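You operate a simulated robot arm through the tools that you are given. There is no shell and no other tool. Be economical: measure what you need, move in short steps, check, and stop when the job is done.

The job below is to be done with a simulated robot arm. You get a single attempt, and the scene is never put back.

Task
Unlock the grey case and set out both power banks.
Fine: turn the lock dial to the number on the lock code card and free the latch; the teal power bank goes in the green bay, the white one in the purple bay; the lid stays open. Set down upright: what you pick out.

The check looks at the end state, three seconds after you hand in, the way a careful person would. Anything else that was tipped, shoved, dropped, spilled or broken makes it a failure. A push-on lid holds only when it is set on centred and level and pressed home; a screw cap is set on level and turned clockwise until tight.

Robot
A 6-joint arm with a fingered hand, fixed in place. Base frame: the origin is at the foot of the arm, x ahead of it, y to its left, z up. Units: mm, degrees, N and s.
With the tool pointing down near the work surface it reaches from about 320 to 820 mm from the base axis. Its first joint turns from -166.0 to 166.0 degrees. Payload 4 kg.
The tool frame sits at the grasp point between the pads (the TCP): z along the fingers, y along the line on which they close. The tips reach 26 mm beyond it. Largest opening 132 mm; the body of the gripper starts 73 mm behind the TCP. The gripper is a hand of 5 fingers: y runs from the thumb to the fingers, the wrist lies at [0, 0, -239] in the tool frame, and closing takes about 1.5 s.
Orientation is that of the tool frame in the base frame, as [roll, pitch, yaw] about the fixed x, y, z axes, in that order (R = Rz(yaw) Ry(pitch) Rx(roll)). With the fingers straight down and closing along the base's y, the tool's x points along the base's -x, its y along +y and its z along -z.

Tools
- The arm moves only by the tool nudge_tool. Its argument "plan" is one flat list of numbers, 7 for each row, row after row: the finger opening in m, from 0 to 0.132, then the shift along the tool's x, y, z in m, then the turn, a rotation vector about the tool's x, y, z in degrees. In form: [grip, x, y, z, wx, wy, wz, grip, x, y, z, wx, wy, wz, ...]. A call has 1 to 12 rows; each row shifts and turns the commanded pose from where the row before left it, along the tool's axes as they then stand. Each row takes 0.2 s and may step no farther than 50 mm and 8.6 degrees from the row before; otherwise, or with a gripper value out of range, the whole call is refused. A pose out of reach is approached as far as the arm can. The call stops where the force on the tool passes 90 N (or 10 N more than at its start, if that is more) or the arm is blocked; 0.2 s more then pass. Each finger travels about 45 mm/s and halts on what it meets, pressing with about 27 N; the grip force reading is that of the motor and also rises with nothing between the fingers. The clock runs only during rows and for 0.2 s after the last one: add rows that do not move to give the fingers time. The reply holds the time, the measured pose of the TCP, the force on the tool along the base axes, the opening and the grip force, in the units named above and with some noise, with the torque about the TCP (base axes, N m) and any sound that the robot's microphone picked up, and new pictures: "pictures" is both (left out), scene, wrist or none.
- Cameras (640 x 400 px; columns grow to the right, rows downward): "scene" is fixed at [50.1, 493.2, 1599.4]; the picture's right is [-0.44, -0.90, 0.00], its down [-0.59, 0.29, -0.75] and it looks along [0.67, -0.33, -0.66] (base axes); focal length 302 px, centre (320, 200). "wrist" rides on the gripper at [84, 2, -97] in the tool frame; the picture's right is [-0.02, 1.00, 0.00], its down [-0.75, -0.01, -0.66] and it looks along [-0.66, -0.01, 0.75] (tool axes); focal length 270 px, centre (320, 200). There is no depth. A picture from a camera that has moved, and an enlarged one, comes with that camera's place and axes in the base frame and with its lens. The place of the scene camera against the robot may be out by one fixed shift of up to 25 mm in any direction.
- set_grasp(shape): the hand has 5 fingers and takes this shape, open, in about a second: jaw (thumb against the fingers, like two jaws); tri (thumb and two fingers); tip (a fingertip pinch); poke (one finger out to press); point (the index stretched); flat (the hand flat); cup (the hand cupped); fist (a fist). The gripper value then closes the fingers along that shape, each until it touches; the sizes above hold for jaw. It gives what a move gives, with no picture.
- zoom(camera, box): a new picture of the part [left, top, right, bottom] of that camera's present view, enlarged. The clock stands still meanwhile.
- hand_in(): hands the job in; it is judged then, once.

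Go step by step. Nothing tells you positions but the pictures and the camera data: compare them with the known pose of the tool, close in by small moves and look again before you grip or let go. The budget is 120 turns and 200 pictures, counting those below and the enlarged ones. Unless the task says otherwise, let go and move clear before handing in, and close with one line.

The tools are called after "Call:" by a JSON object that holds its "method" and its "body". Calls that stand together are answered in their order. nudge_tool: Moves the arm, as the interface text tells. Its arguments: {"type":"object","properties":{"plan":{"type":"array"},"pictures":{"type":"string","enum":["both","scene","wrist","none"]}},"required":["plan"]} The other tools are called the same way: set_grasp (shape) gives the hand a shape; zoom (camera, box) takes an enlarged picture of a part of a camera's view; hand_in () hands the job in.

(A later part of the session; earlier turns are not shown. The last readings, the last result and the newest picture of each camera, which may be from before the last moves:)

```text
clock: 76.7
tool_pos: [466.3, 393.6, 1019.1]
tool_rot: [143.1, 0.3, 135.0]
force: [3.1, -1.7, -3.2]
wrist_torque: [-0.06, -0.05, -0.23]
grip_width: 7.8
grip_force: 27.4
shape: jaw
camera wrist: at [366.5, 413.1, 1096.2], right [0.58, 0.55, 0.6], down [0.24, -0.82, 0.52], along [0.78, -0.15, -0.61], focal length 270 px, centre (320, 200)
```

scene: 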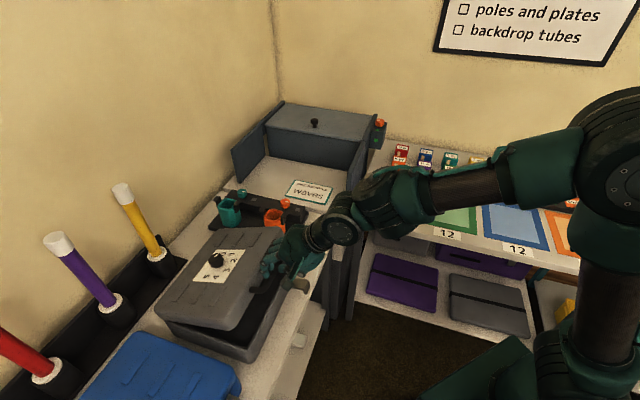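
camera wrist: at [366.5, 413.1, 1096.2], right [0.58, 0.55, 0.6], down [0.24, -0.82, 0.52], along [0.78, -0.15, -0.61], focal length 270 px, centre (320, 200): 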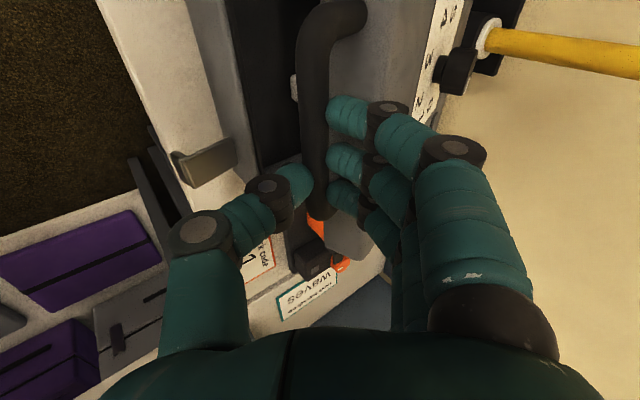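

Holding well at ~20°. Continuing.

Call:
{"method": "nudge_tool", "body": {"plan": [0, 0, 0.0162, -0.0077, 1.67, 0, 0, 0, 0, 0.0162, -0.0077, 1.67, 0, 0, 0, 0, 0.0162, -0.0077, 1.67, 0, 0, 0, 0, 0.0164, -0.0067, 1.67, 0, 0], "pictures": "both"}}

```text
clock: 77.7
tool_pos: [491.5, 420.2, 1081.0]
tool_rot: [149.5, 0.2, 135.0]
force: [-3.9, -5.2, 3.4]
wrist_torque: [-0.08, 0.09, -0.07]
grip_width: 7.0
grip_force: 26.9
shape: jaw
camera wrist: at [398.5, 446.3, 1163.5], right [0.62, 0.6, 0.51], down [0.29, -0.78, 0.56], along [0.73, -0.21, -0.65], focal length 270 px, centre (320, 200)
```

scene: 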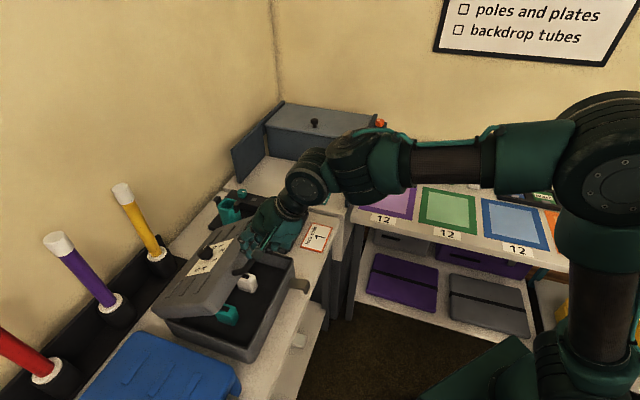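
wrist: 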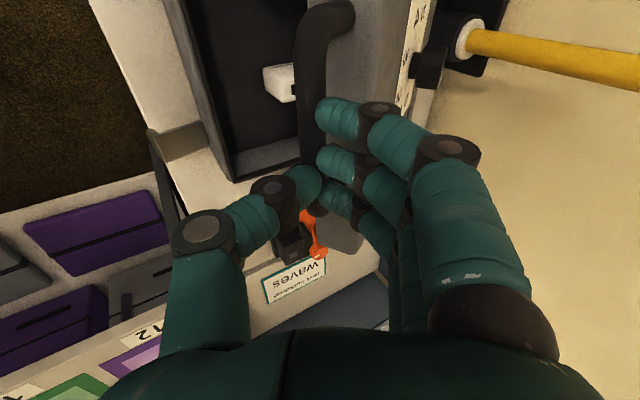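

The lid is at ~35° and both power banks are visible inside. Continuing the arc.

Call:
{"method": "nudge_tool", "body": {"plan": [0, 0, 0.0164, -0.0067, 1.67, 0, 0, 0, 0, 0.0164, -0.0067, 1.67, 0, 0, 0, 0, 0.017, -0.0051, 1.67, 0, 0, 0, 0, 0.017, -0.0051, 1.67, 0, 0], "pictures": "both"}}

```text
clock: 78.7
tool_pos: [527.1, 454.3, 1131.7]
tool_rot: [156.2, 0.2, 135.0]
force: [-0.5, 0.3, -0.8]
wrist_torque: [0.0, -0.01, 0.02]
grip_width: 3.7
grip_force: 26.8
shape: jaw
camera wrist: at [440.0, 487.4, 1220.5], right [0.66, 0.63, 0.4], down [0.33, -0.73, 0.6], along [0.67, -0.26, -0.69], focal length 270 px, centre (320, 200)
```

scene: 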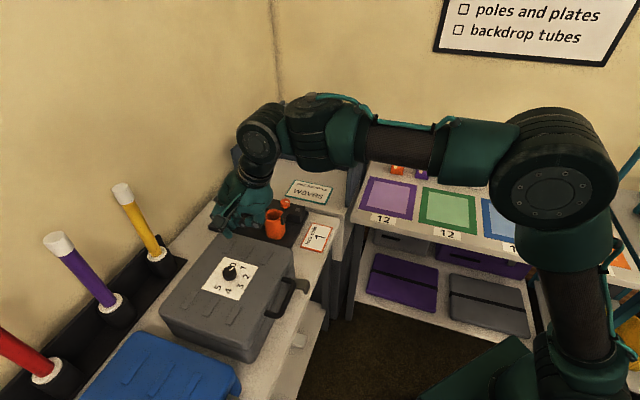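
wrist: 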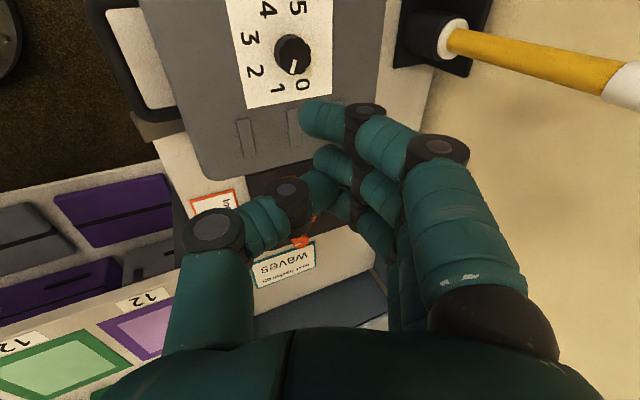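

It slipped again near 40°, likely the thumb tip met the lid edge as the hand lagged the lid. I'll retry with a more hooked grip (tilt 60°) and rotate rigidly with the lid about the refined hinge.

Call:
{"method": "set_grasp", "body": {"shape": "jaw"}}

Call:
{"method": "nudge_tool", "body": {"plan": [0.1, 0, -0.0352, -0.0157, 0, 0, 0, 0.05, 0, -0.0352, -0.0157, 0, 0, 0, 0.05, 0, -0.0352, -0.0157, 0, 0, 0, 0.05, 0, -0.0352, -0.0157, 0, 0, 0, 0.05, 0, 0, 0, -7.2, 0, 0, 0.05, 0, 0, 0, -7.2, 0, 0, 0.05, 0, 0, 0, -7.2, 0, 0, 0.05, 0, 0, 0, -7.2, 0, 0, 0.05, 0, 0, 0, -7.2, 0, 0], "pictures": "none"}}

Call:
{"method": "nudge_tool", "body": {"plan": [0.05, 0, -0.0367, 0.0212, 0, 0, 0, 0.05, 0, -0.0367, 0.0212, 0, 0, 0, 0.05, 0, -0.0367, 0.0212, 0, 0, 0, 0.05, 0, -0.0367, 0.0212, 0, 0, 0, 0.05, 0, -0.0367, 0.0212, 0, 0, 0], "pictures": "wrist"}}

```text
clock: 79.5
tool_pos: [526.9, 453.8, 1132.6]
tool_rot: [156.3, 0.2, 135.0]
force: [0.2, 0.0, 0.2]
wrist_torque: [-0.01, 0.03, -0.02]
grip_width: 131.8
grip_force: 0.1
shape: jaw
```

```text
clock: 81.5
tool_pos: [417.8, 345.9, 1134.8]
tool_rot: [120.2, 0.3, 134.9]
force: [-0.3, 0.9, 0.0]
wrist_torque: [-0.03, 0.0, -0.03]
grip_width: 50.8
grip_force: 0.0
shape: jaw
```

```text
clock: 82.8
tool_pos: [416.4, 343.2, 920.8]
tool_rot: [120.2, 0.3, 135.0]
force: [-0.5, 0.0, 0.0]
wrist_torque: [-0.03, 0.0, 0.01]
grip_width: 50.6
grip_force: 0.0
shape: jaw
camera wrist: at [297.5, 344.6, 969.9], right [0.37, 0.34, 0.86], down [0.12, -0.94, 0.32], along [0.92, -0.01, -0.39], focal length 270 px, centre (320, 200)
```

wrist: 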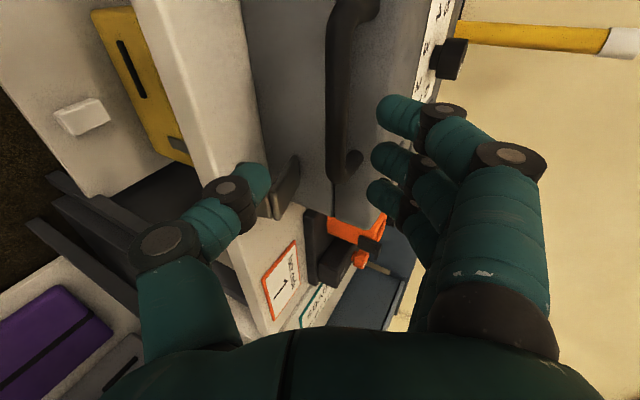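

Call:
{"method": "nudge_tool", "body": {"plan": [0.05, 0, 0.0068, 0.0215, 0, 0, 0, 0.05, 0, 0.0068, 0.0215, 0, 0, 0, 0.01, 0, 0, 0, 0, 0, 0, 0.01, 0, 0, 0, 0, 0, 0, 0.01, 0, 0, 0, 0, 0, 0, 0.01, 0, 0, 0, 0, 0, 0, 0.01, 0, 0, 0, 0, 0, 0, 0.01, 0, 0, 0, 0, 0, 0], "pictures": "wrist"}}

```text
clock: 84.5
tool_pos: [447.9, 375.8, 912.3]
tool_rot: [120.3, 0.2, 135.1]
force: [1.9, 1.4, -2.0]
wrist_torque: [0.02, -0.03, -0.07]
grip_width: 9.0
grip_force: 27.3
shape: jaw
camera wrist: at [329.4, 375.6, 960.3], right [0.37, 0.34, 0.86], down [0.12, -0.94, 0.32], along [0.92, -0.01, -0.39], focal length 270 px, centre (320, 200)
```

wrist: 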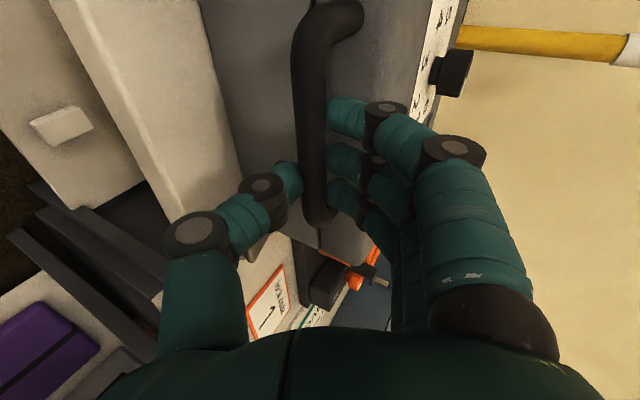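

Trying a slightly deeper seat on the bar before lifting.

Call:
{"method": "nudge_tool", "body": {"plan": [0.04, 0, 0, 0, 0, 0, 0, 0.04, 0, 0, 0, 0, 0, 0, 0.04, 0, 0, 0, 0, 0, 0, 0.04, 0, 0.001, 0.005, 0, 0, 0, 0.04, 0, 0.001, 0.005, 0, 0, 0, 0.0, 0, 0, 0, 0, 0, 0, 0.0, 0, 0, 0, 0, 0, 0, 0.0, 0, 0, 0, 0, 0, 0, 0.0, 0, 0, 0, 0, 0, 0, 0.0, 0, 0, 0, 0, 0, 0], "pictures": "wrist"}}

```text
clock: 86.8
tool_pos: [455.9, 382.8, 908.3]
tool_rot: [120.1, 0.2, 135.0]
force: [9.3, 8.2, -2.0]
wrist_torque: [0.13, -0.25, -0.17]
grip_width: 3.0
grip_force: 26.7
shape: jaw
camera wrist: at [336.5, 382.6, 957.0], right [0.37, 0.34, 0.86], down [0.12, -0.94, 0.32], along [0.92, -0.01, -0.39], focal length 270 px, centre (320, 200)
```

wrist: 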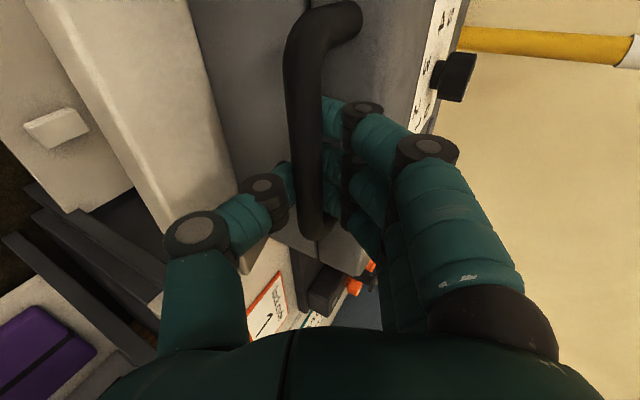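

Now the fingers wrap right behind the bar — a proper hook. Lifting rigidly about the hinge.

Call:
{"method": "nudge_tool", "body": {"plan": [0, 0, 0.0142, -0.0064, 3, 0, 0, 0, 0, 0.0142, -0.0064, 3, 0, 0, 0, 0, 0.0142, -0.0064, 3, 0, 0, 0, 0, 0.0142, -0.0064, 3, 0, 0, 0, 0, 0.0142, -0.0064, 3, 0, 0], "pictures": "wrist"}}

```text
clock: 88.0
tool_pos: [467.7, 395.2, 984.8]
tool_rot: [135.2, 0.4, 134.9]
force: [20.1, 13.7, -10.1]
wrist_torque: [0.11, -0.31, -0.16]
grip_width: 2.0
grip_force: 26.9
shape: jaw
camera wrist: at [359.8, 406.3, 1053.0], right [0.52, 0.49, 0.7], down [0.19, -0.87, 0.46], along [0.83, -0.1, -0.54], focal length 270 px, centre (320, 200)
```

wrist: 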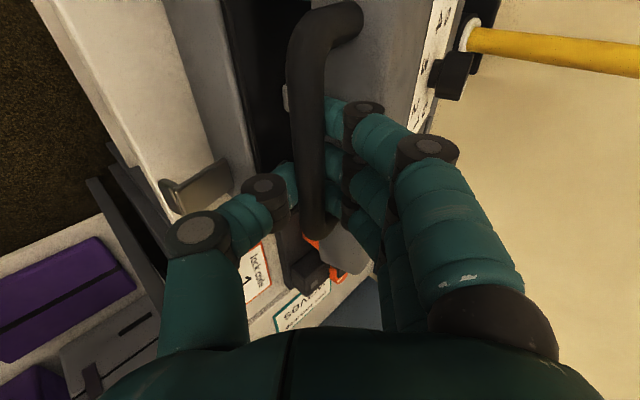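

Reaction is inward, so I'll shift a few mm inward and use a slightly tighter arc.

Call:
{"method": "nudge_tool", "body": {"plan": [0, 0, 0.0175, -0.0022, 3, 0, 0, 0, 0, 0.0139, -0.0052, 3, 0, 0, 0, 0, 0.0139, -0.0052, 3, 0, 0, 0, 0, 0.0139, -0.0052, 3, 0, 0, 0, 0, 0.0139, -0.0052, 3, 0, 0], "pictures": "both"}}

```text
clock: 89.2
tool_pos: [495.6, 424.9, 1050.0]
tool_rot: [150.2, 0.2, 134.9]
force: [-4.2, -11.5, 7.5]
wrist_torque: [-0.26, -0.67, -0.1]
grip_width: 3.2
grip_force: 27.0
shape: jaw
camera wrist: at [403.5, 450.4, 1132.4], right [0.63, 0.6, 0.5], down [0.29, -0.77, 0.57], along [0.72, -0.21, -0.66], focal length 270 px, centre (320, 200)
```

scene: 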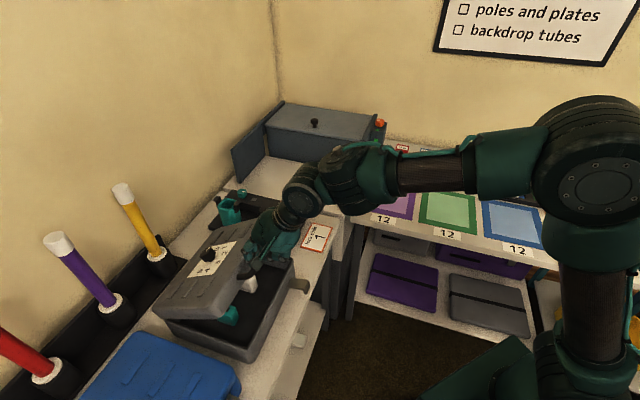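
wrist: 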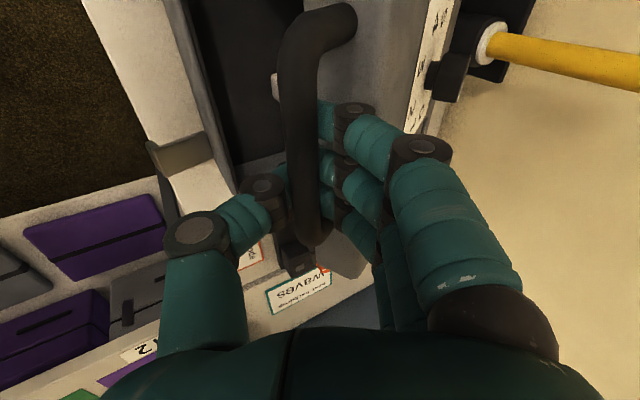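

Still firmly hooked at ~28°. Continuing.

Call:
{"method": "nudge_tool", "body": {"plan": [0, 0, 0.0142, -0.0075, 3, 0, 0, 0, 0, 0.014, -0.0057, 3, 0, 0, 0, 0, 0.014, -0.0057, 3, 0, 0, 0, 0, 0.014, -0.0057, 3, 0, 0, 0, 0, 0.014, -0.0057, 3, 0, 0], "pictures": "both"}}

```text
clock: 90.3
tool_pos: [533.2, 461.1, 1102.5]
tool_rot: [165.3, 0.1, 134.9]
force: [11.4, -1.8, -9.1]
wrist_torque: [-0.11, -0.69, -0.02]
grip_width: 2.3
grip_force: 26.8
shape: jaw
camera wrist: at [456.7, 503.9, 1195.7], right [0.7, 0.67, 0.25], down [0.4, -0.66, 0.64], along [0.59, -0.34, -0.73], focal length 270 px, centre (320, 200)
```

scene: 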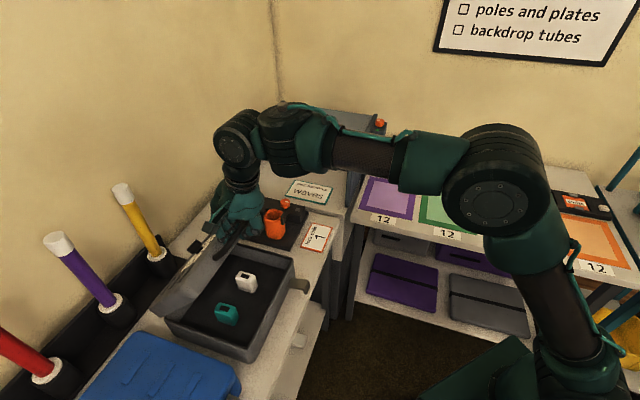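
wrist: 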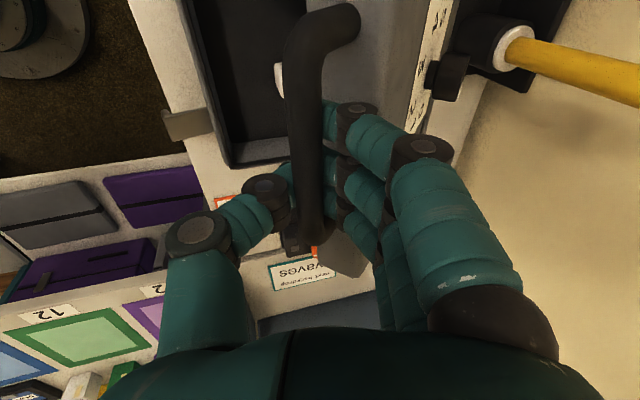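

At ~45° and secure. Continuing.

Call:
{"method": "nudge_tool", "body": {"plan": [0, 0, 0.0145, -0.0054, 3, 0, 0, 0, 0, 0.014, -0.0056, 3, 0, 0, 0, 0, 0.014, -0.0056, 3, 0, 0, 0, 0, 0.014, -0.0056, 3, 0, 0, 0, 0, 0.014, -0.0056, 3, 0, 0], "pictures": "both"}}

```text
clock: 91.5
tool_pos: [555.3, 484.3, 1124.5]
tool_rot: [-179.7, 0.3, 134.8]
force: [21.1, -8.5, -11.8]
wrist_torque: [-0.17, -1.42, 0.33]
grip_width: 2.3
grip_force: 26.9
shape: jaw
out of reach, approached as far as the arm can: row 4, 5
camera wrist: at [497.0, 545.5, 1220.0], right [0.72, 0.69, -0.01], down [0.52, -0.54, 0.66], along [0.45, -0.48, -0.75], focal length 270 px, centre (320, 200)
```

scene: 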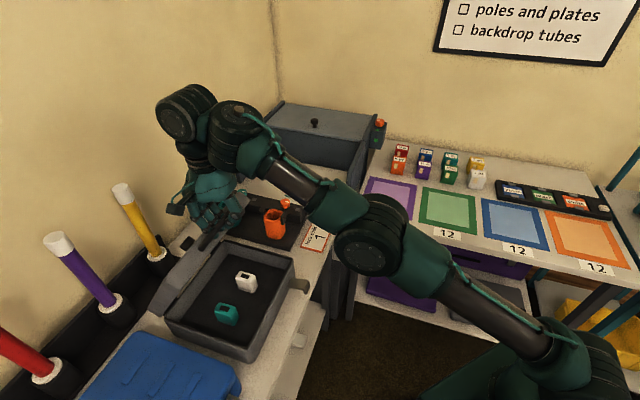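
wrist: 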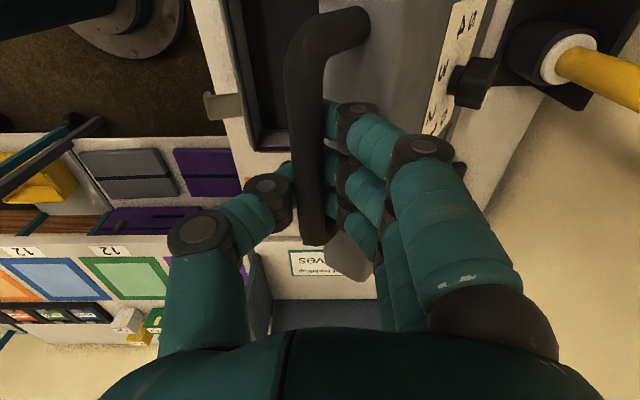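

At ~53° the arm reaches its limit with the hand vertical. I'll now tilt the hand back toward the wall while continuing the arc, letting the thumb support the lid's rim.

Call:
{"method": "nudge_tool", "body": {"plan": [0, 0, 0, 0, -6, 0, 0, 0, 0, 0.0166, -0.0068, -5, 0, 0, 0, 0, 0.0171, -0.0053, -4, 0, 0], "pictures": "both"}}

```text
clock: 92.3
tool_pos: [576.3, 506.5, 1142.0]
tool_rot: [165.3, 0.2, 135.0]
force: [13.6, -4.9, -15.8]
wrist_torque: [-0.19, -0.14, -0.13]
grip_width: 1.0
grip_force: 26.8
shape: jaw
camera wrist: at [501.0, 551.1, 1234.4], right [0.7, 0.67, 0.25], down [0.4, -0.66, 0.64], along [0.59, -0.34, -0.73], focal length 270 px, centre (320, 200)
```

scene: 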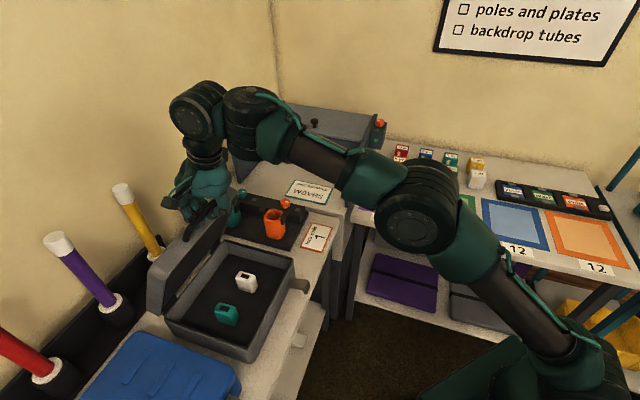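
wrist: 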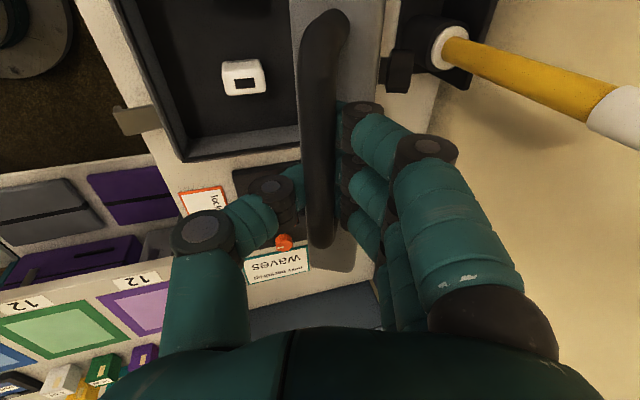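

Good — lid ~61° and still held. Continuing.

Call:
{"method": "nudge_tool", "body": {"plan": [0, 0, 0.0197, -0.002, -5, 0, 0, 0, 0, 0.0198, -0.0003, -5, 0, 0, 0, 0, 0.0192, 0.0037, -5, 0, 0], "pictures": "both"}}

```text
clock: 93.2
tool_pos: [617.7, 548.9, 1158.0]
tool_rot: [150.6, 0.2, 135.0]
force: [12.8, -4.5, -36.2]
wrist_torque: [-0.37, -0.07, -0.24]
grip_width: 0.5
grip_force: 27.0
shape: jaw
camera wrist: at [524.3, 575.1, 1240.6], right [0.63, 0.6, 0.49], down [0.29, -0.77, 0.57], along [0.72, -0.21, -0.66], focal length 270 px, centre (320, 200)
```

scene: 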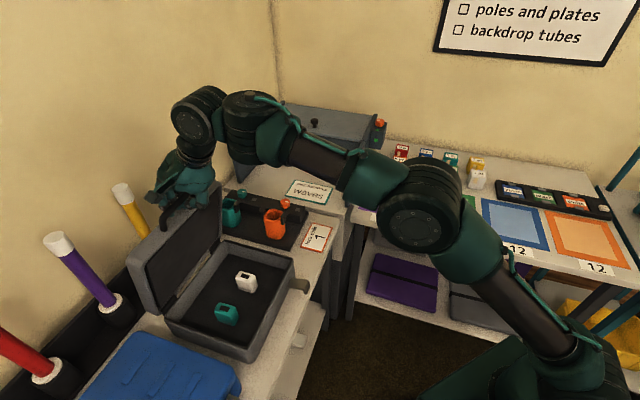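
wrist: 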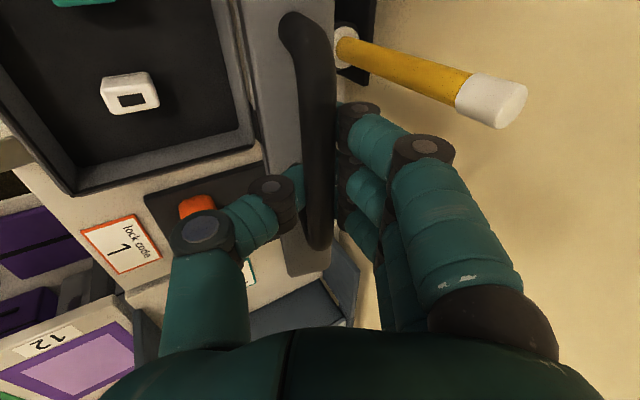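

Lid is ~72°. Continuing inward with less rise.

Call:
{"method": "nudge_tool", "body": {"plan": [0, 0, 0.016, 0.0104, -5, 0, 0, 0, 0, 0.015, 0.0117, -5, 0, 0], "pictures": "both"}}

```text
clock: 93.8
tool_pos: [644.7, 576.2, 1160.0]
tool_rot: [140.1, 0.2, 135.0]
force: [5.6, -4.1, -16.8]
wrist_torque: [-0.16, -0.05, -0.22]
grip_width: 0.2
grip_force: 26.7
shape: jaw
camera wrist: at [540.7, 592.3, 1233.4], right [0.56, 0.53, 0.64], down [0.22, -0.84, 0.5], along [0.8, -0.13, -0.58], focal length 270 px, centre (320, 200)
```

scene: 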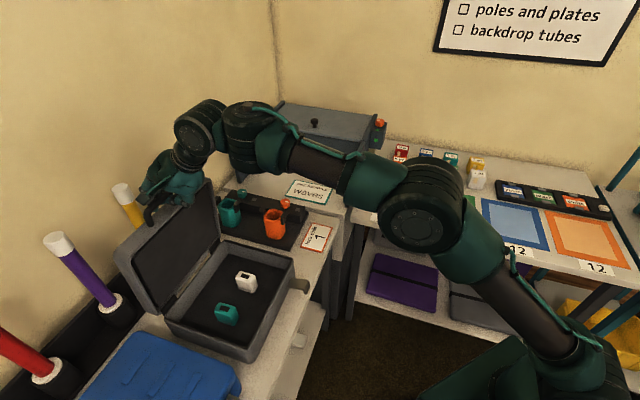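
wrist: 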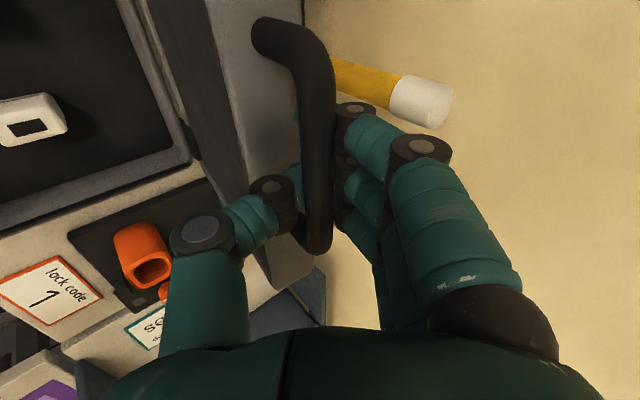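

Lid ~80°. A bit more to pass vertical.

Call:
{"method": "nudge_tool", "body": {"plan": [0, 0, 0.0133, 0.0137, -5, 0, 0, 0, 0, 0.0113, 0.0155, -4, 0, 0, 0, 0, 0.0113, 0.0155, -2, 0, 0], "pictures": "both"}}

```text
clock: 94.5
tool_pos: [685.1, 615.9, 1152.9]
tool_rot: [129.1, 0.3, 135.0]
force: [0.2, 0.5, -2.8]
wrist_torque: [0.04, 0.04, -0.12]
grip_width: 0.2
grip_force: 26.9
shape: jaw
camera wrist: at [571.7, 623.0, 1214.6], right [0.46, 0.43, 0.78], down [0.16, -0.9, 0.41], along [0.87, -0.06, -0.48], focal length 270 px, centre (320, 200)
```

scene: 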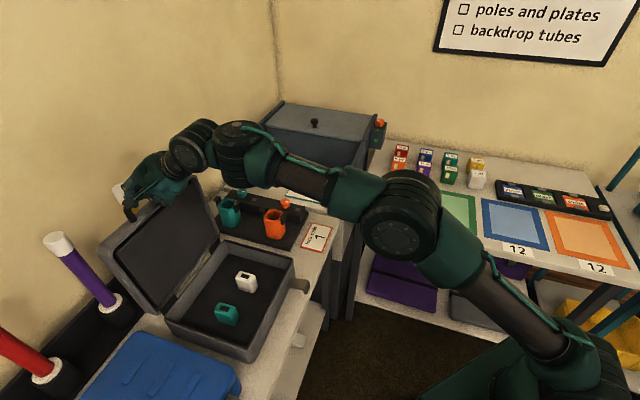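
wrist: 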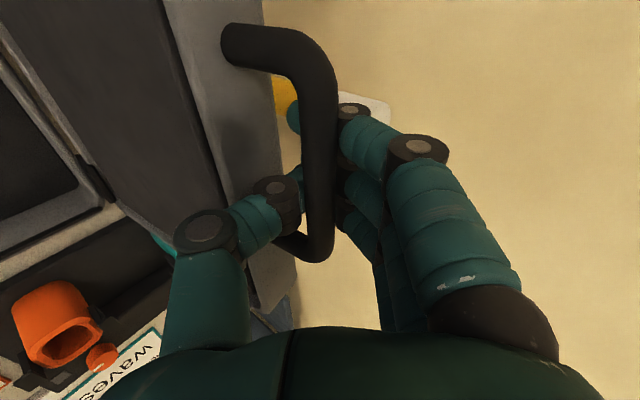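

About vertical now and unloaded. Pushing a bit further until it settles against its stop.

Call:
{"method": "nudge_tool", "body": {"plan": [0, 0, 0.0081, 0.0179, -2, 0, 0, 0, 0, 0.0075, 0.018, -2, 0, 0, 0, 0, 0.007, 0.018, -2, 0, 0], "pictures": "both"}}

```text
clock: 95.4
tool_pos: [719.6, 651.9, 1151.7]
tool_rot: [123.0, 0.4, 135.1]
force: [-49.5, -47.4, 2.3]
wrist_torque: [0.35, -0.36, -0.08]
grip_width: 0.0
grip_force: 26.8
shape: jaw
stopped in row 3: the force on the tool passed its limit at 98 N (the readings are from after the stop); the commanded pose is now the measured one
camera wrist: at [603.3, 653.7, 1204.0], right [0.4, 0.37, 0.84], down [0.13, -0.93, 0.35], along [0.91, -0.03, -0.42], focal length 270 px, centre (320, 200)
```

scene: 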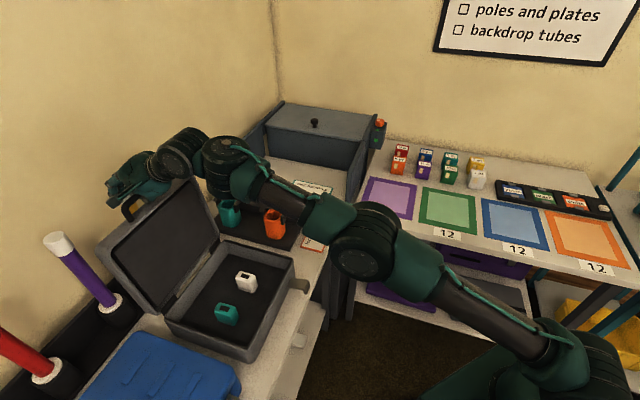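
wrist: 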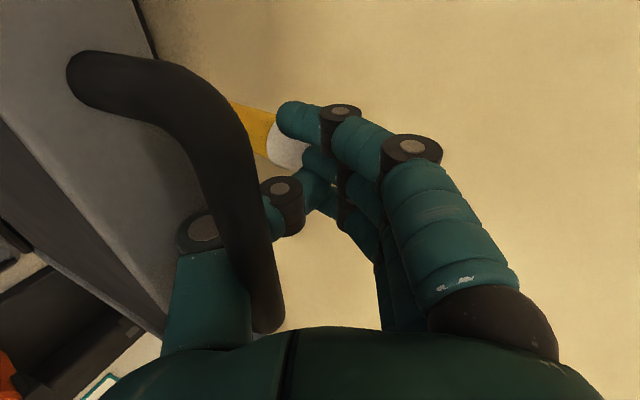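

The lid is at its stop (past vertical). Now I carefully free the hand: ease the push and open a little.

Call:
{"method": "nudge_tool", "body": {"plan": [0.04, 0, -0.003, -0.005, 0, 0, 0, 0.04, 0, 0, 0, 0, 0, 0, 0.04, 0, 0, 0, 0, 0, 0, 0.04, 0, 0, 0, 0, 0, 0], "pictures": "both"}}

```text
clock: 96.4
tool_pos: [717.5, 649.1, 1155.4]
tool_rot: [122.2, 0.3, 135.0]
force: [7.4, 7.3, 39.4]
wrist_torque: [-0.81, 0.73, 0.06]
grip_width: 26.7
grip_force: 0.0
shape: jaw
camera wrist: at [600.2, 650.8, 1207.0], right [0.39, 0.37, 0.85], down [0.13, -0.93, 0.34], along [0.91, -0.02, -0.41], focal length 270 px, centre (320, 200)
```

scene: 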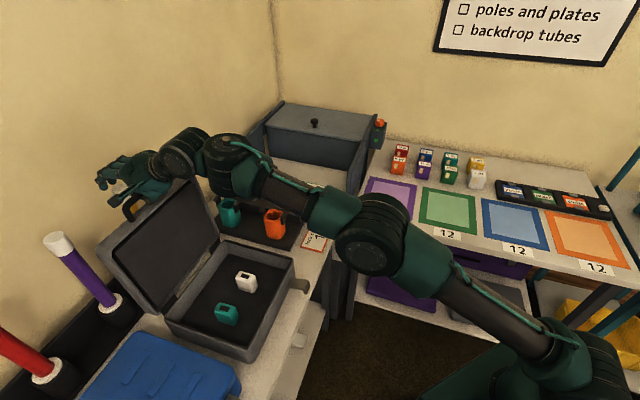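
wrist: 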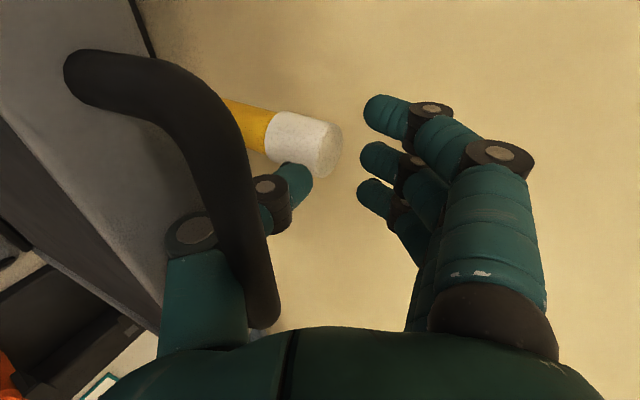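

The thumb is threaded through the handle loop; I'll open wider so the fingers clear above the bar and then back straight out.

Call:
{"method": "nudge_tool", "body": {"plan": [0.1, 0, 0, 0, 0, 0, 0, 0.1, 0, 0, 0, 0, 0, 0, 0.1, 0, 0, 0, 0, 0, 0, 0.1, 0, -0.008, -0.0127, 0, 0, 0], "pictures": "both"}}

```text
clock: 97.4
tool_pos: [707.2, 638.8, 1161.2]
tool_rot: [121.9, 0.3, 135.0]
force: [9.2, 7.2, 46.8]
wrist_torque: [-0.28, 0.23, 0.03]
grip_width: 55.6
grip_force: 0.0
shape: jaw
camera wrist: at [589.4, 640.3, 1210.8], right [0.38, 0.36, 0.85], down [0.13, -0.93, 0.34], along [0.91, -0.02, -0.4], focal length 270 px, centre (320, 200)
```

scene: 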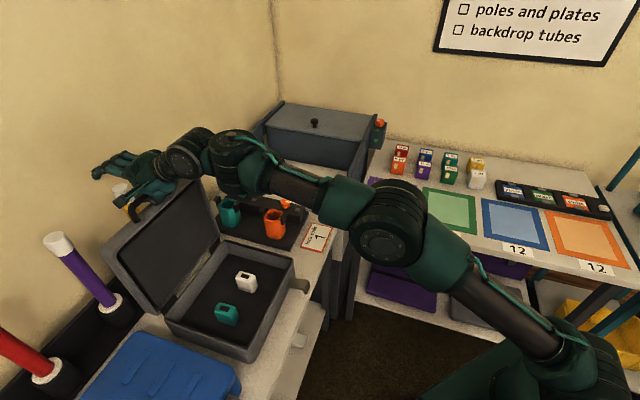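
wrist: 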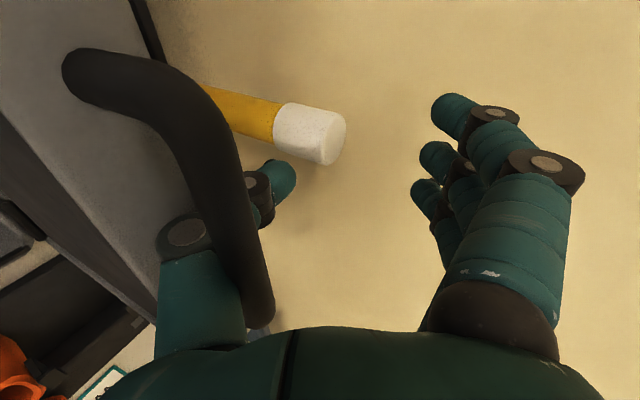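

Call:
{"method": "nudge_tool", "body": {"plan": [0.056, 0, -0.006, -0.0127, 0, 0, 0, 0.056, 0, -0.006, -0.0127, 0, 0, 0, 0.056, 0, -0.006, -0.0127, 0, 0, 0], "pictures": "both"}}

```text
clock: 98.2
tool_pos: [676.8, 608.9, 1159.8]
tool_rot: [122.4, 0.2, 135.1]
force: [4.8, -1.0, 35.5]
wrist_torque: [-0.68, 0.56, 0.18]
grip_width: 39.6
grip_force: 0.0
shape: jaw
camera wrist: at [560.4, 611.5, 1211.8], right [0.39, 0.37, 0.84], down [0.13, -0.93, 0.34], along [0.91, -0.02, -0.41], focal length 270 px, centre (320, 200)
```

scene: 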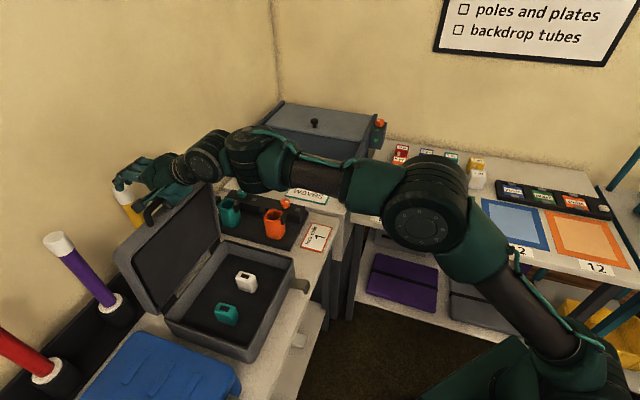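
wrist: 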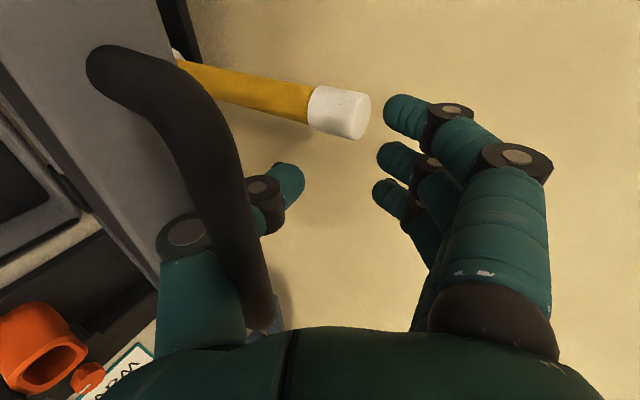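

The thumb, pressed open against the lid face, is dragging the lid back. I'll push back to the stop with a relaxed grip that neither opens nor closes, then withdraw.

Call:
{"method": "nudge_tool", "body": {"plan": [0.034, 0, 0.006, 0.0127, 0, 0, 0, 0.034, 0, 0.006, 0.0127, 0, 0, 0, 0.034, 0, 0.006, 0.0127, 0, 0, 0, 0.034, 0, 0.006, 0.0127, 0, 0, 0, 0.034, 0, 0, 0, 0, 0, 0], "pictures": "both"}}

```text
clock: 99.4
tool_pos: [715.8, 648.0, 1158.5]
tool_rot: [121.9, 0.3, 135.0]
force: [-9.0, -11.1, 51.7]
wrist_torque: [-2.3, 2.25, 0.07]
grip_width: 28.9
grip_force: 0.1
shape: jaw
camera wrist: at [598.3, 649.4, 1209.4], right [0.39, 0.36, 0.85], down [0.13, -0.93, 0.34], along [0.91, -0.02, -0.41], focal length 270 px, centre (320, 200)
```

scene: 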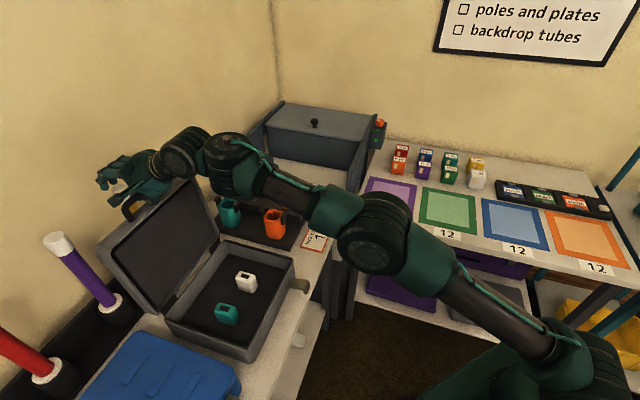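
wrist: 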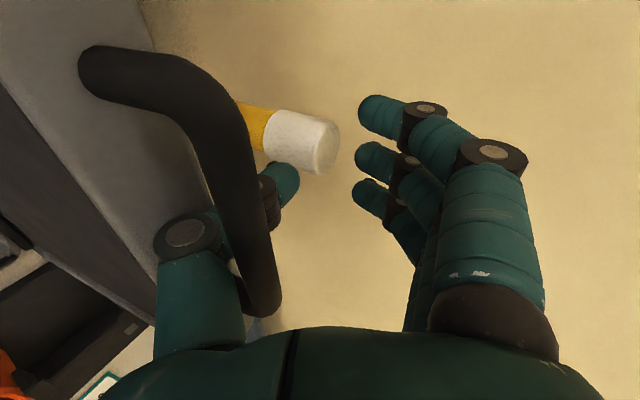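

The hand is pressing down on the lid (51 N). Raising slightly to free the thumb in the loop.

Call:
{"method": "nudge_tool", "body": {"plan": [0.034, 0, 0.0042, -0.0027, 0, 0, 0, 0.034, 0, 0, 0, 0, 0, 0], "pictures": "none"}}

```text
clock: 100.0
tool_pos: [716.0, 647.5, 1157.8]
tool_rot: [122.5, 0.3, 135.0]
force: [-3.7, -6.6, 37.5]
wrist_torque: [-1.6, 1.58, 0.09]
grip_width: 29.2
grip_force: 0.0
shape: jaw
```

Call:
{"method": "nudge_tool", "body": {"plan": [0.03, 0, 0.0068, -0.0043, 0, 0, 0, 0.03, 0, 0, 0, 0, 0, 0], "pictures": "none"}}

```text
clock: 100.6
tool_pos: [717.4, 648.9, 1159.2]
tool_rot: [123.0, 0.1, 135.1]
force: [-2.2, -0.9, 10.3]
wrist_torque: [-0.44, 0.49, -0.04]
grip_width: 28.7
grip_force: 0.1
shape: jaw
```

Load is down to 10 N. A touch more, then retreat straight outward.

Call:
{"method": "nudge_tool", "body": {"plan": [0.028, 0, 0.003, -0.002, 0, 0, 0, 0.028, 0, -0.0053, -0.0085, 0, 0, 0, 0.028, 0, -0.0053, -0.0085, 0, 0, 0], "pictures": "both"}}

```text
clock: 101.4
tool_pos: [703.3, 634.5, 1162.7]
tool_rot: [122.9, 0.3, 135.1]
force: [0.6, -0.6, 0.4]
wrist_torque: [-0.02, -0.03, 0.0]
grip_width: 28.2
grip_force: 0.0
shape: jaw
camera wrist: at [586.5, 636.9, 1215.6], right [0.4, 0.37, 0.84], down [0.13, -0.93, 0.35], along [0.91, -0.03, -0.42], focal length 270 px, centre (320, 200)
```

scene: 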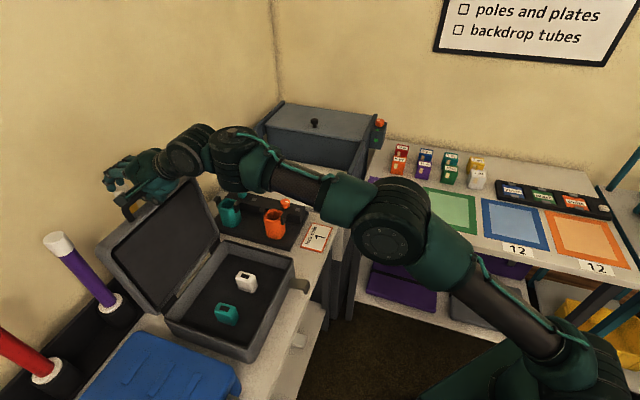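
wrist: 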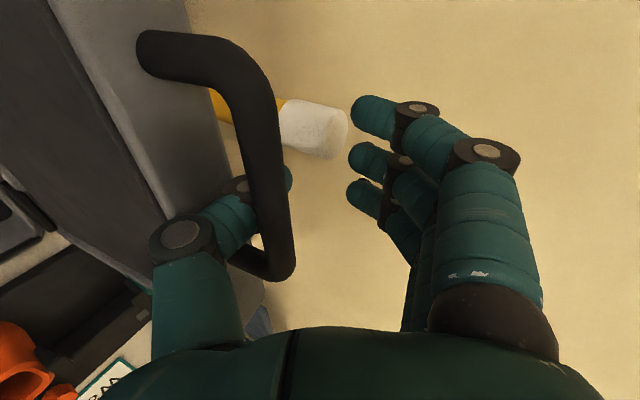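

Free and unloaded. Continuing outward.

Call:
{"method": "nudge_tool", "body": {"plan": [0.032, 0, -0.0058, -0.009, 0, 0, 0, 0.032, 0, -0.0058, -0.009, 0, 0, 0], "pictures": "wrist"}}

```text
clock: 102.0
tool_pos: [686.9, 620.0, 1164.5]
tool_rot: [122.9, 0.3, 135.1]
force: [-0.2, 0.3, -0.1]
wrist_torque: [0.03, -0.01, -0.01]
grip_width: 31.4
grip_force: 0.0
shape: jaw
camera wrist: at [570.9, 622.0, 1215.9], right [0.4, 0.37, 0.84], down [0.13, -0.93, 0.35], along [0.91, -0.02, -0.42], focal length 270 px, centre (320, 200)
```

wrist: 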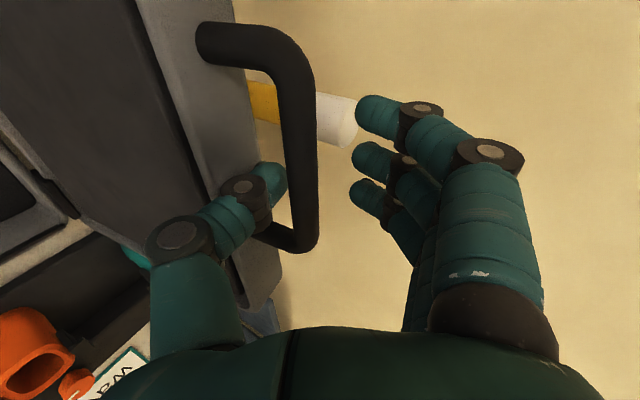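

Call:
{"method": "nudge_tool", "body": {"plan": [0.045, 0, -0.0038, -0.0106, 0, 0, 0, 0.05, 0, -0.0038, -0.0106, 0, 0, 0, 0.05, 0, -0.0038, -0.0106, 0, 0, 0], "pictures": "wrist"}}

```text
clock: 102.8
tool_pos: [664.3, 596.3, 1171.7]
tool_rot: [122.8, 0.3, 135.0]
force: [0.0, 0.8, 1.2]
wrist_torque: [-0.01, 0.0, 0.02]
grip_width: 49.1
grip_force: 0.0
shape: jaw
camera wrist: at [547.5, 598.0, 1223.9], right [0.4, 0.37, 0.84], down [0.13, -0.93, 0.35], along [0.91, -0.02, -0.42], focal length 270 px, centre (320, 200)
```

wrist: 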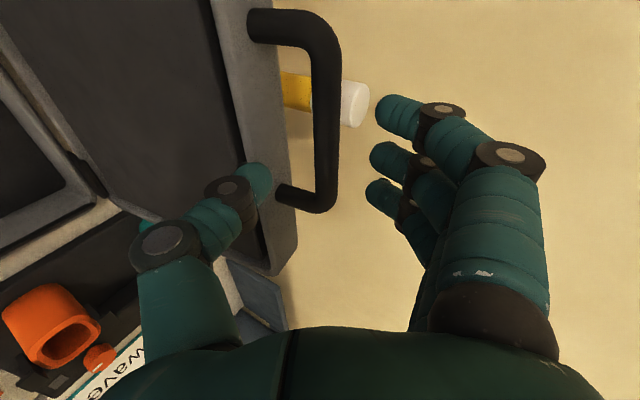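

Hand is nearly clear and the lid stays open. Backing off fully.

Call:
{"method": "nudge_tool", "body": {"plan": [0.05, 0, 0, -0.03, 0, 0, 0, 0.05, 0, 0, -0.04, 0, 0, 0, 0.05, 0, 0, -0.04, 0, 0, 0, 0.05, 0, 0, -0.04, 0, 0, 0, 0.05, 0, 0, -0.03, 0, 0, 0], "pictures": "both"}}

```text
clock: 104.0
tool_pos: [556.2, 488.9, 1268.5]
tool_rot: [122.9, 0.3, 135.0]
force: [0.9, 0.0, -0.4]
wrist_torque: [0.03, -0.02, -0.02]
grip_width: 49.3
grip_force: 0.0
shape: jaw
camera wrist: at [440.3, 492.0, 1320.8], right [0.4, 0.37, 0.84], down [0.13, -0.93, 0.35], along [0.91, -0.02, -0.42], focal length 270 px, centre (320, 200)
```

scene: 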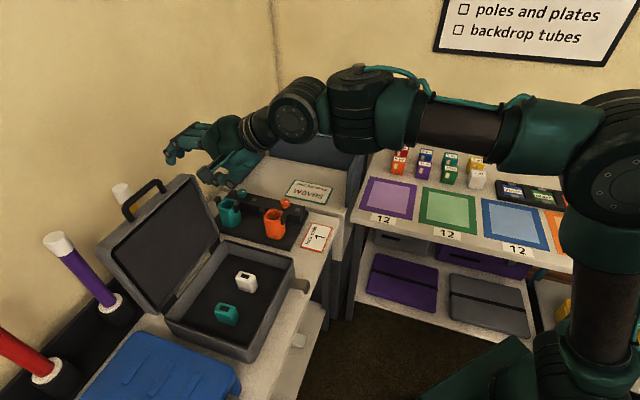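
wrist: 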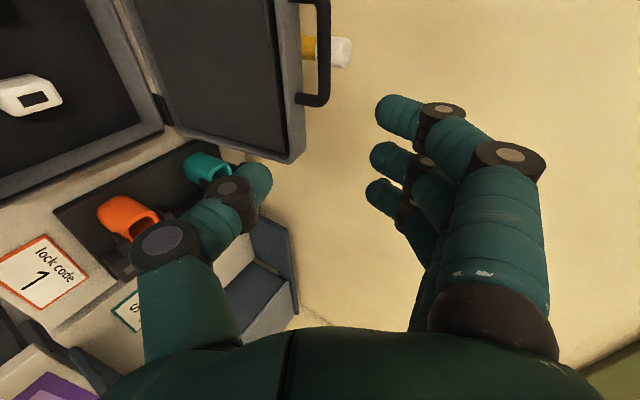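

The lid stays open. Now a closer look at the two power banks.

Call:
{"method": "zoom", "body": {"camera": "scene", "box": [200, 250, 290, 340]}}

```text
4.44 times, centred on (245, 295) of scene
camera zoom: at [50.1, 493.2, 1599.4], right [-0.44, -0.9, 0.0], down [-0.59, 0.29, -0.75], along [0.67, -0.33, -0.66], focal length 1340 px, centre (653, -222)
```

zoom: 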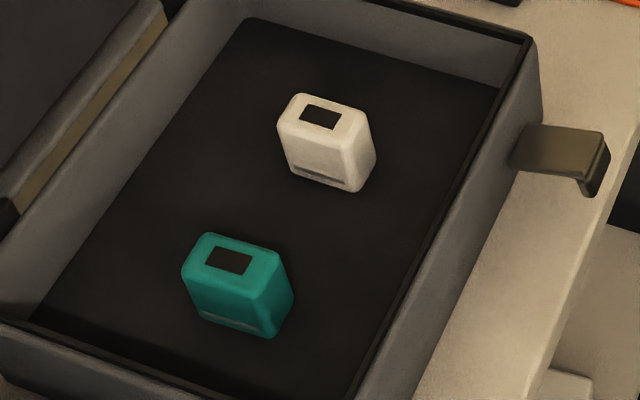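

Lowering and turning the hand vertical over the open case for a top view of the banks.

Call:
{"method": "nudge_tool", "body": {"plan": [0.08, 0, -0.0394, 0.0256, 0, 0, 0, 0.08, 0, -0.0394, 0.0256, 0, 0, 0, 0.08, 0, -0.0394, 0.0256, 0, 0, 0, 0.08, 0, -0.0394, 0.0256, 0, 0, 0, 0.08, 0, 0, 0, 8.15, 0, 0, 0.08, 0, 0, 0, 8.15, 0, 0, 0.08, 0, 0, 0, 8.15, 0, 0, 0.08, 0, 0, 0, 8.15, 0, 0, 0.08, 0, 0, 0, 8.15, 0, 0, 0.08, 0, 0, 0, 8.15, 0, 0, 0.08, 0, 0, 0, 8.15, 0, 0], "pictures": "wrist"}}

```text
clock: 106.4
tool_pos: [557.8, 490.1, 1082.7]
tool_rot: [179.8, 0.4, 134.9]
force: [0.0, -0.2, 1.1]
wrist_torque: [-0.02, -0.01, -0.01]
grip_width: 79.4
grip_force: 0.2
shape: jaw
camera wrist: at [498.9, 549.7, 1177.3], right [0.72, 0.69, 0.0], down [0.52, -0.54, 0.66], along [0.46, -0.48, -0.75], focal length 270 px, centre (320, 200)
```

wrist: 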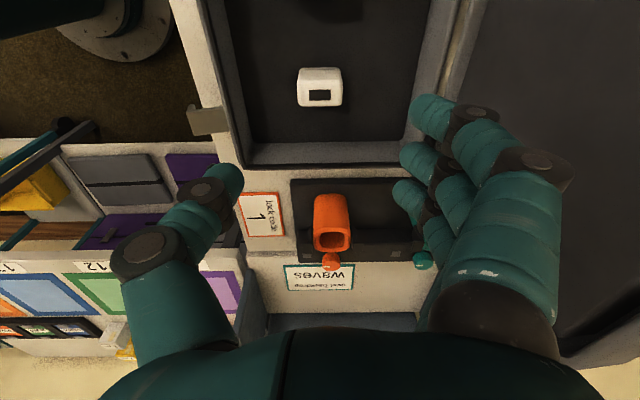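

White bank at about (578, 467), aligned with the case axes. Moving over it and lowering partway.

Call:
{"method": "nudge_tool", "body": {"plan": [0.08, -0.044, -0.002, 0.01, 0, 0, 0, 0.08, 0, 0, 0.045, 0, 0, 0, 0.08, 0, 0, 0.045, 0, 0, 0, 0.08, 0, 0, 0.04, 0, 0, 0], "pictures": "wrist"}}

```text
clock: 107.4
tool_pos: [589.6, 455.8, 941.9]
tool_rot: [179.8, 0.3, 134.9]
force: [-1.0, 0.0, 0.5]
wrist_torque: [-0.02, -0.02, 0.01]
grip_width: 79.4
grip_force: 0.0
shape: jaw
camera wrist: at [529.9, 516.2, 1036.6], right [0.72, 0.69, 0.0], down [0.52, -0.54, 0.66], along [0.46, -0.48, -0.75], focal length 270 px, centre (320, 200)
```

wrist: 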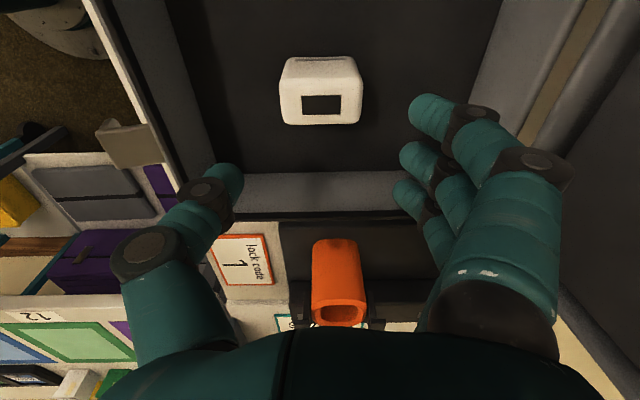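

Bank top is about z 875 and 48 mm wide along my closing axis, centred. Descending around it.

Call:
{"method": "nudge_tool", "body": {"plan": [0.085, 0.006, 0, 0.04, 0, 0, 0, 0.085, 0, 0, 0.03, 0, 0, 0, 0.085, 0, 0, 0.015, 0, 0, 0], "pictures": "both"}}

```text
clock: 108.2
tool_pos: [592.2, 467.1, 858.5]
tool_rot: [179.9, 0.4, 135.1]
force: [-0.7, 0.2, 0.2]
wrist_torque: [0.0, 0.02, 0.02]
grip_width: 84.6
grip_force: 0.1
shape: jaw
out of reach, approached as far as the arm can: row 2
camera wrist: at [533.3, 527.1, 953.3], right [0.72, 0.69, 0.0], down [0.52, -0.54, 0.66], along [0.46, -0.48, -0.75], focal length 270 px, centre (320, 200)
```

scene: 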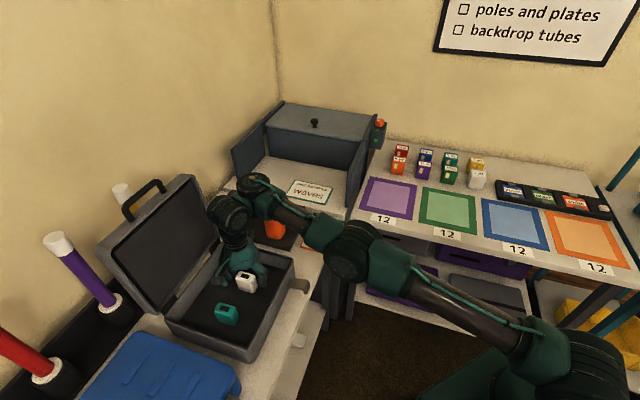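
wrist: 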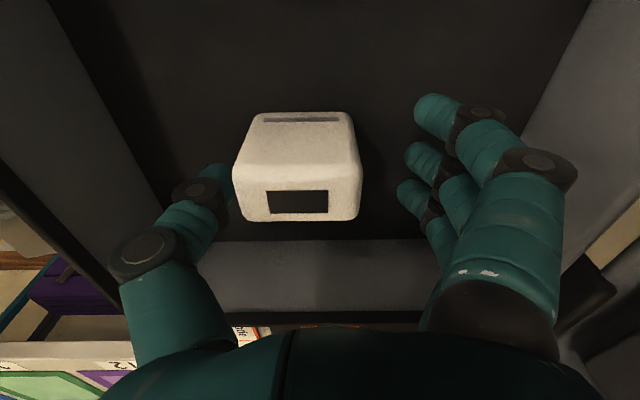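

The hand drifted ~10 mm inward; correcting so the bank is centred, then closing.

Call:
{"method": "nudge_tool", "body": {"plan": [0.085, 0, -0.009, 0.002, 0, 0, 0, 0.04, 0, 0, 0, 0, 0, 0, 0.04, 0, 0, 0, 0, 0, 0, 0.04, 0, 0, 0, 0, 0, 0, 0.03, 0, 0, 0, 0, 0, 0, 0.03, 0, 0, 0, 0, 0, 0], "pictures": "wrist"}}

```text
clock: 109.6
tool_pos: [593.4, 466.3, 858.0]
tool_rot: [-180.0, 0.3, 135.0]
force: [0.4, 0.2, -1.2]
wrist_torque: [0.02, -0.02, -0.01]
grip_width: 31.7
grip_force: 4.5
shape: jaw
out of reach, approached as far as the arm can: row 1
camera wrist: at [533.3, 527.0, 953.3], right [0.72, 0.69, 0.0], down [0.52, -0.54, 0.66], along [0.46, -0.48, -0.75], focal length 270 px, centre (320, 200)
```

wrist: 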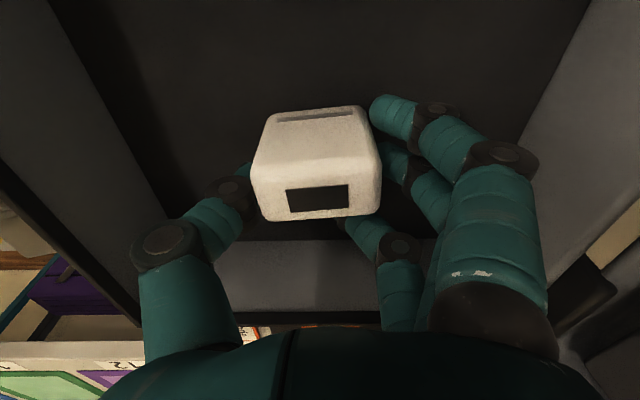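

The bank is between thumb and fingers (slightly yawed). Squeezing and lifting a little.

Call:
{"method": "nudge_tool", "body": {"plan": [0.01, 0, 0, 0, 0, 0, 0, 0.01, 0, 0, 0, 0, 0, 0, 0.01, 0, 0, -0.015, 0, 0, 0, 0.01, 0, 0, -0.025, 0, 0, 0], "pictures": "wrist"}}

```text
clock: 110.6
tool_pos: [592.6, 466.4, 897.0]
tool_rot: [-180.0, 0.3, 135.0]
force: [0.6, 0.0, -1.2]
wrist_torque: [0.0, -0.01, 0.0]
grip_width: 26.0
grip_force: 26.5
shape: jaw
camera wrist: at [533.2, 526.6, 993.3], right [0.72, 0.69, 0.0], down [0.52, -0.54, 0.66], along [0.46, -0.48, -0.75], focal length 270 px, centre (320, 200)
```

wrist: 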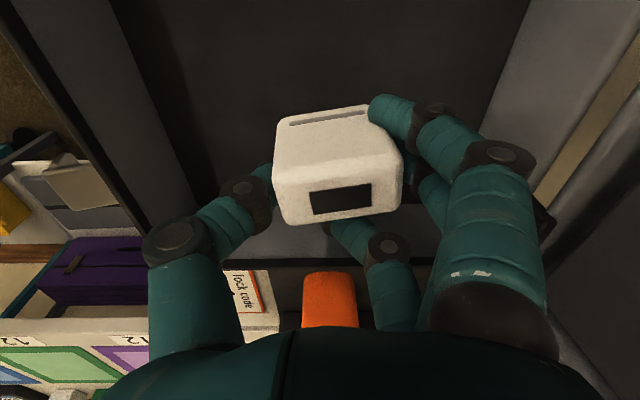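

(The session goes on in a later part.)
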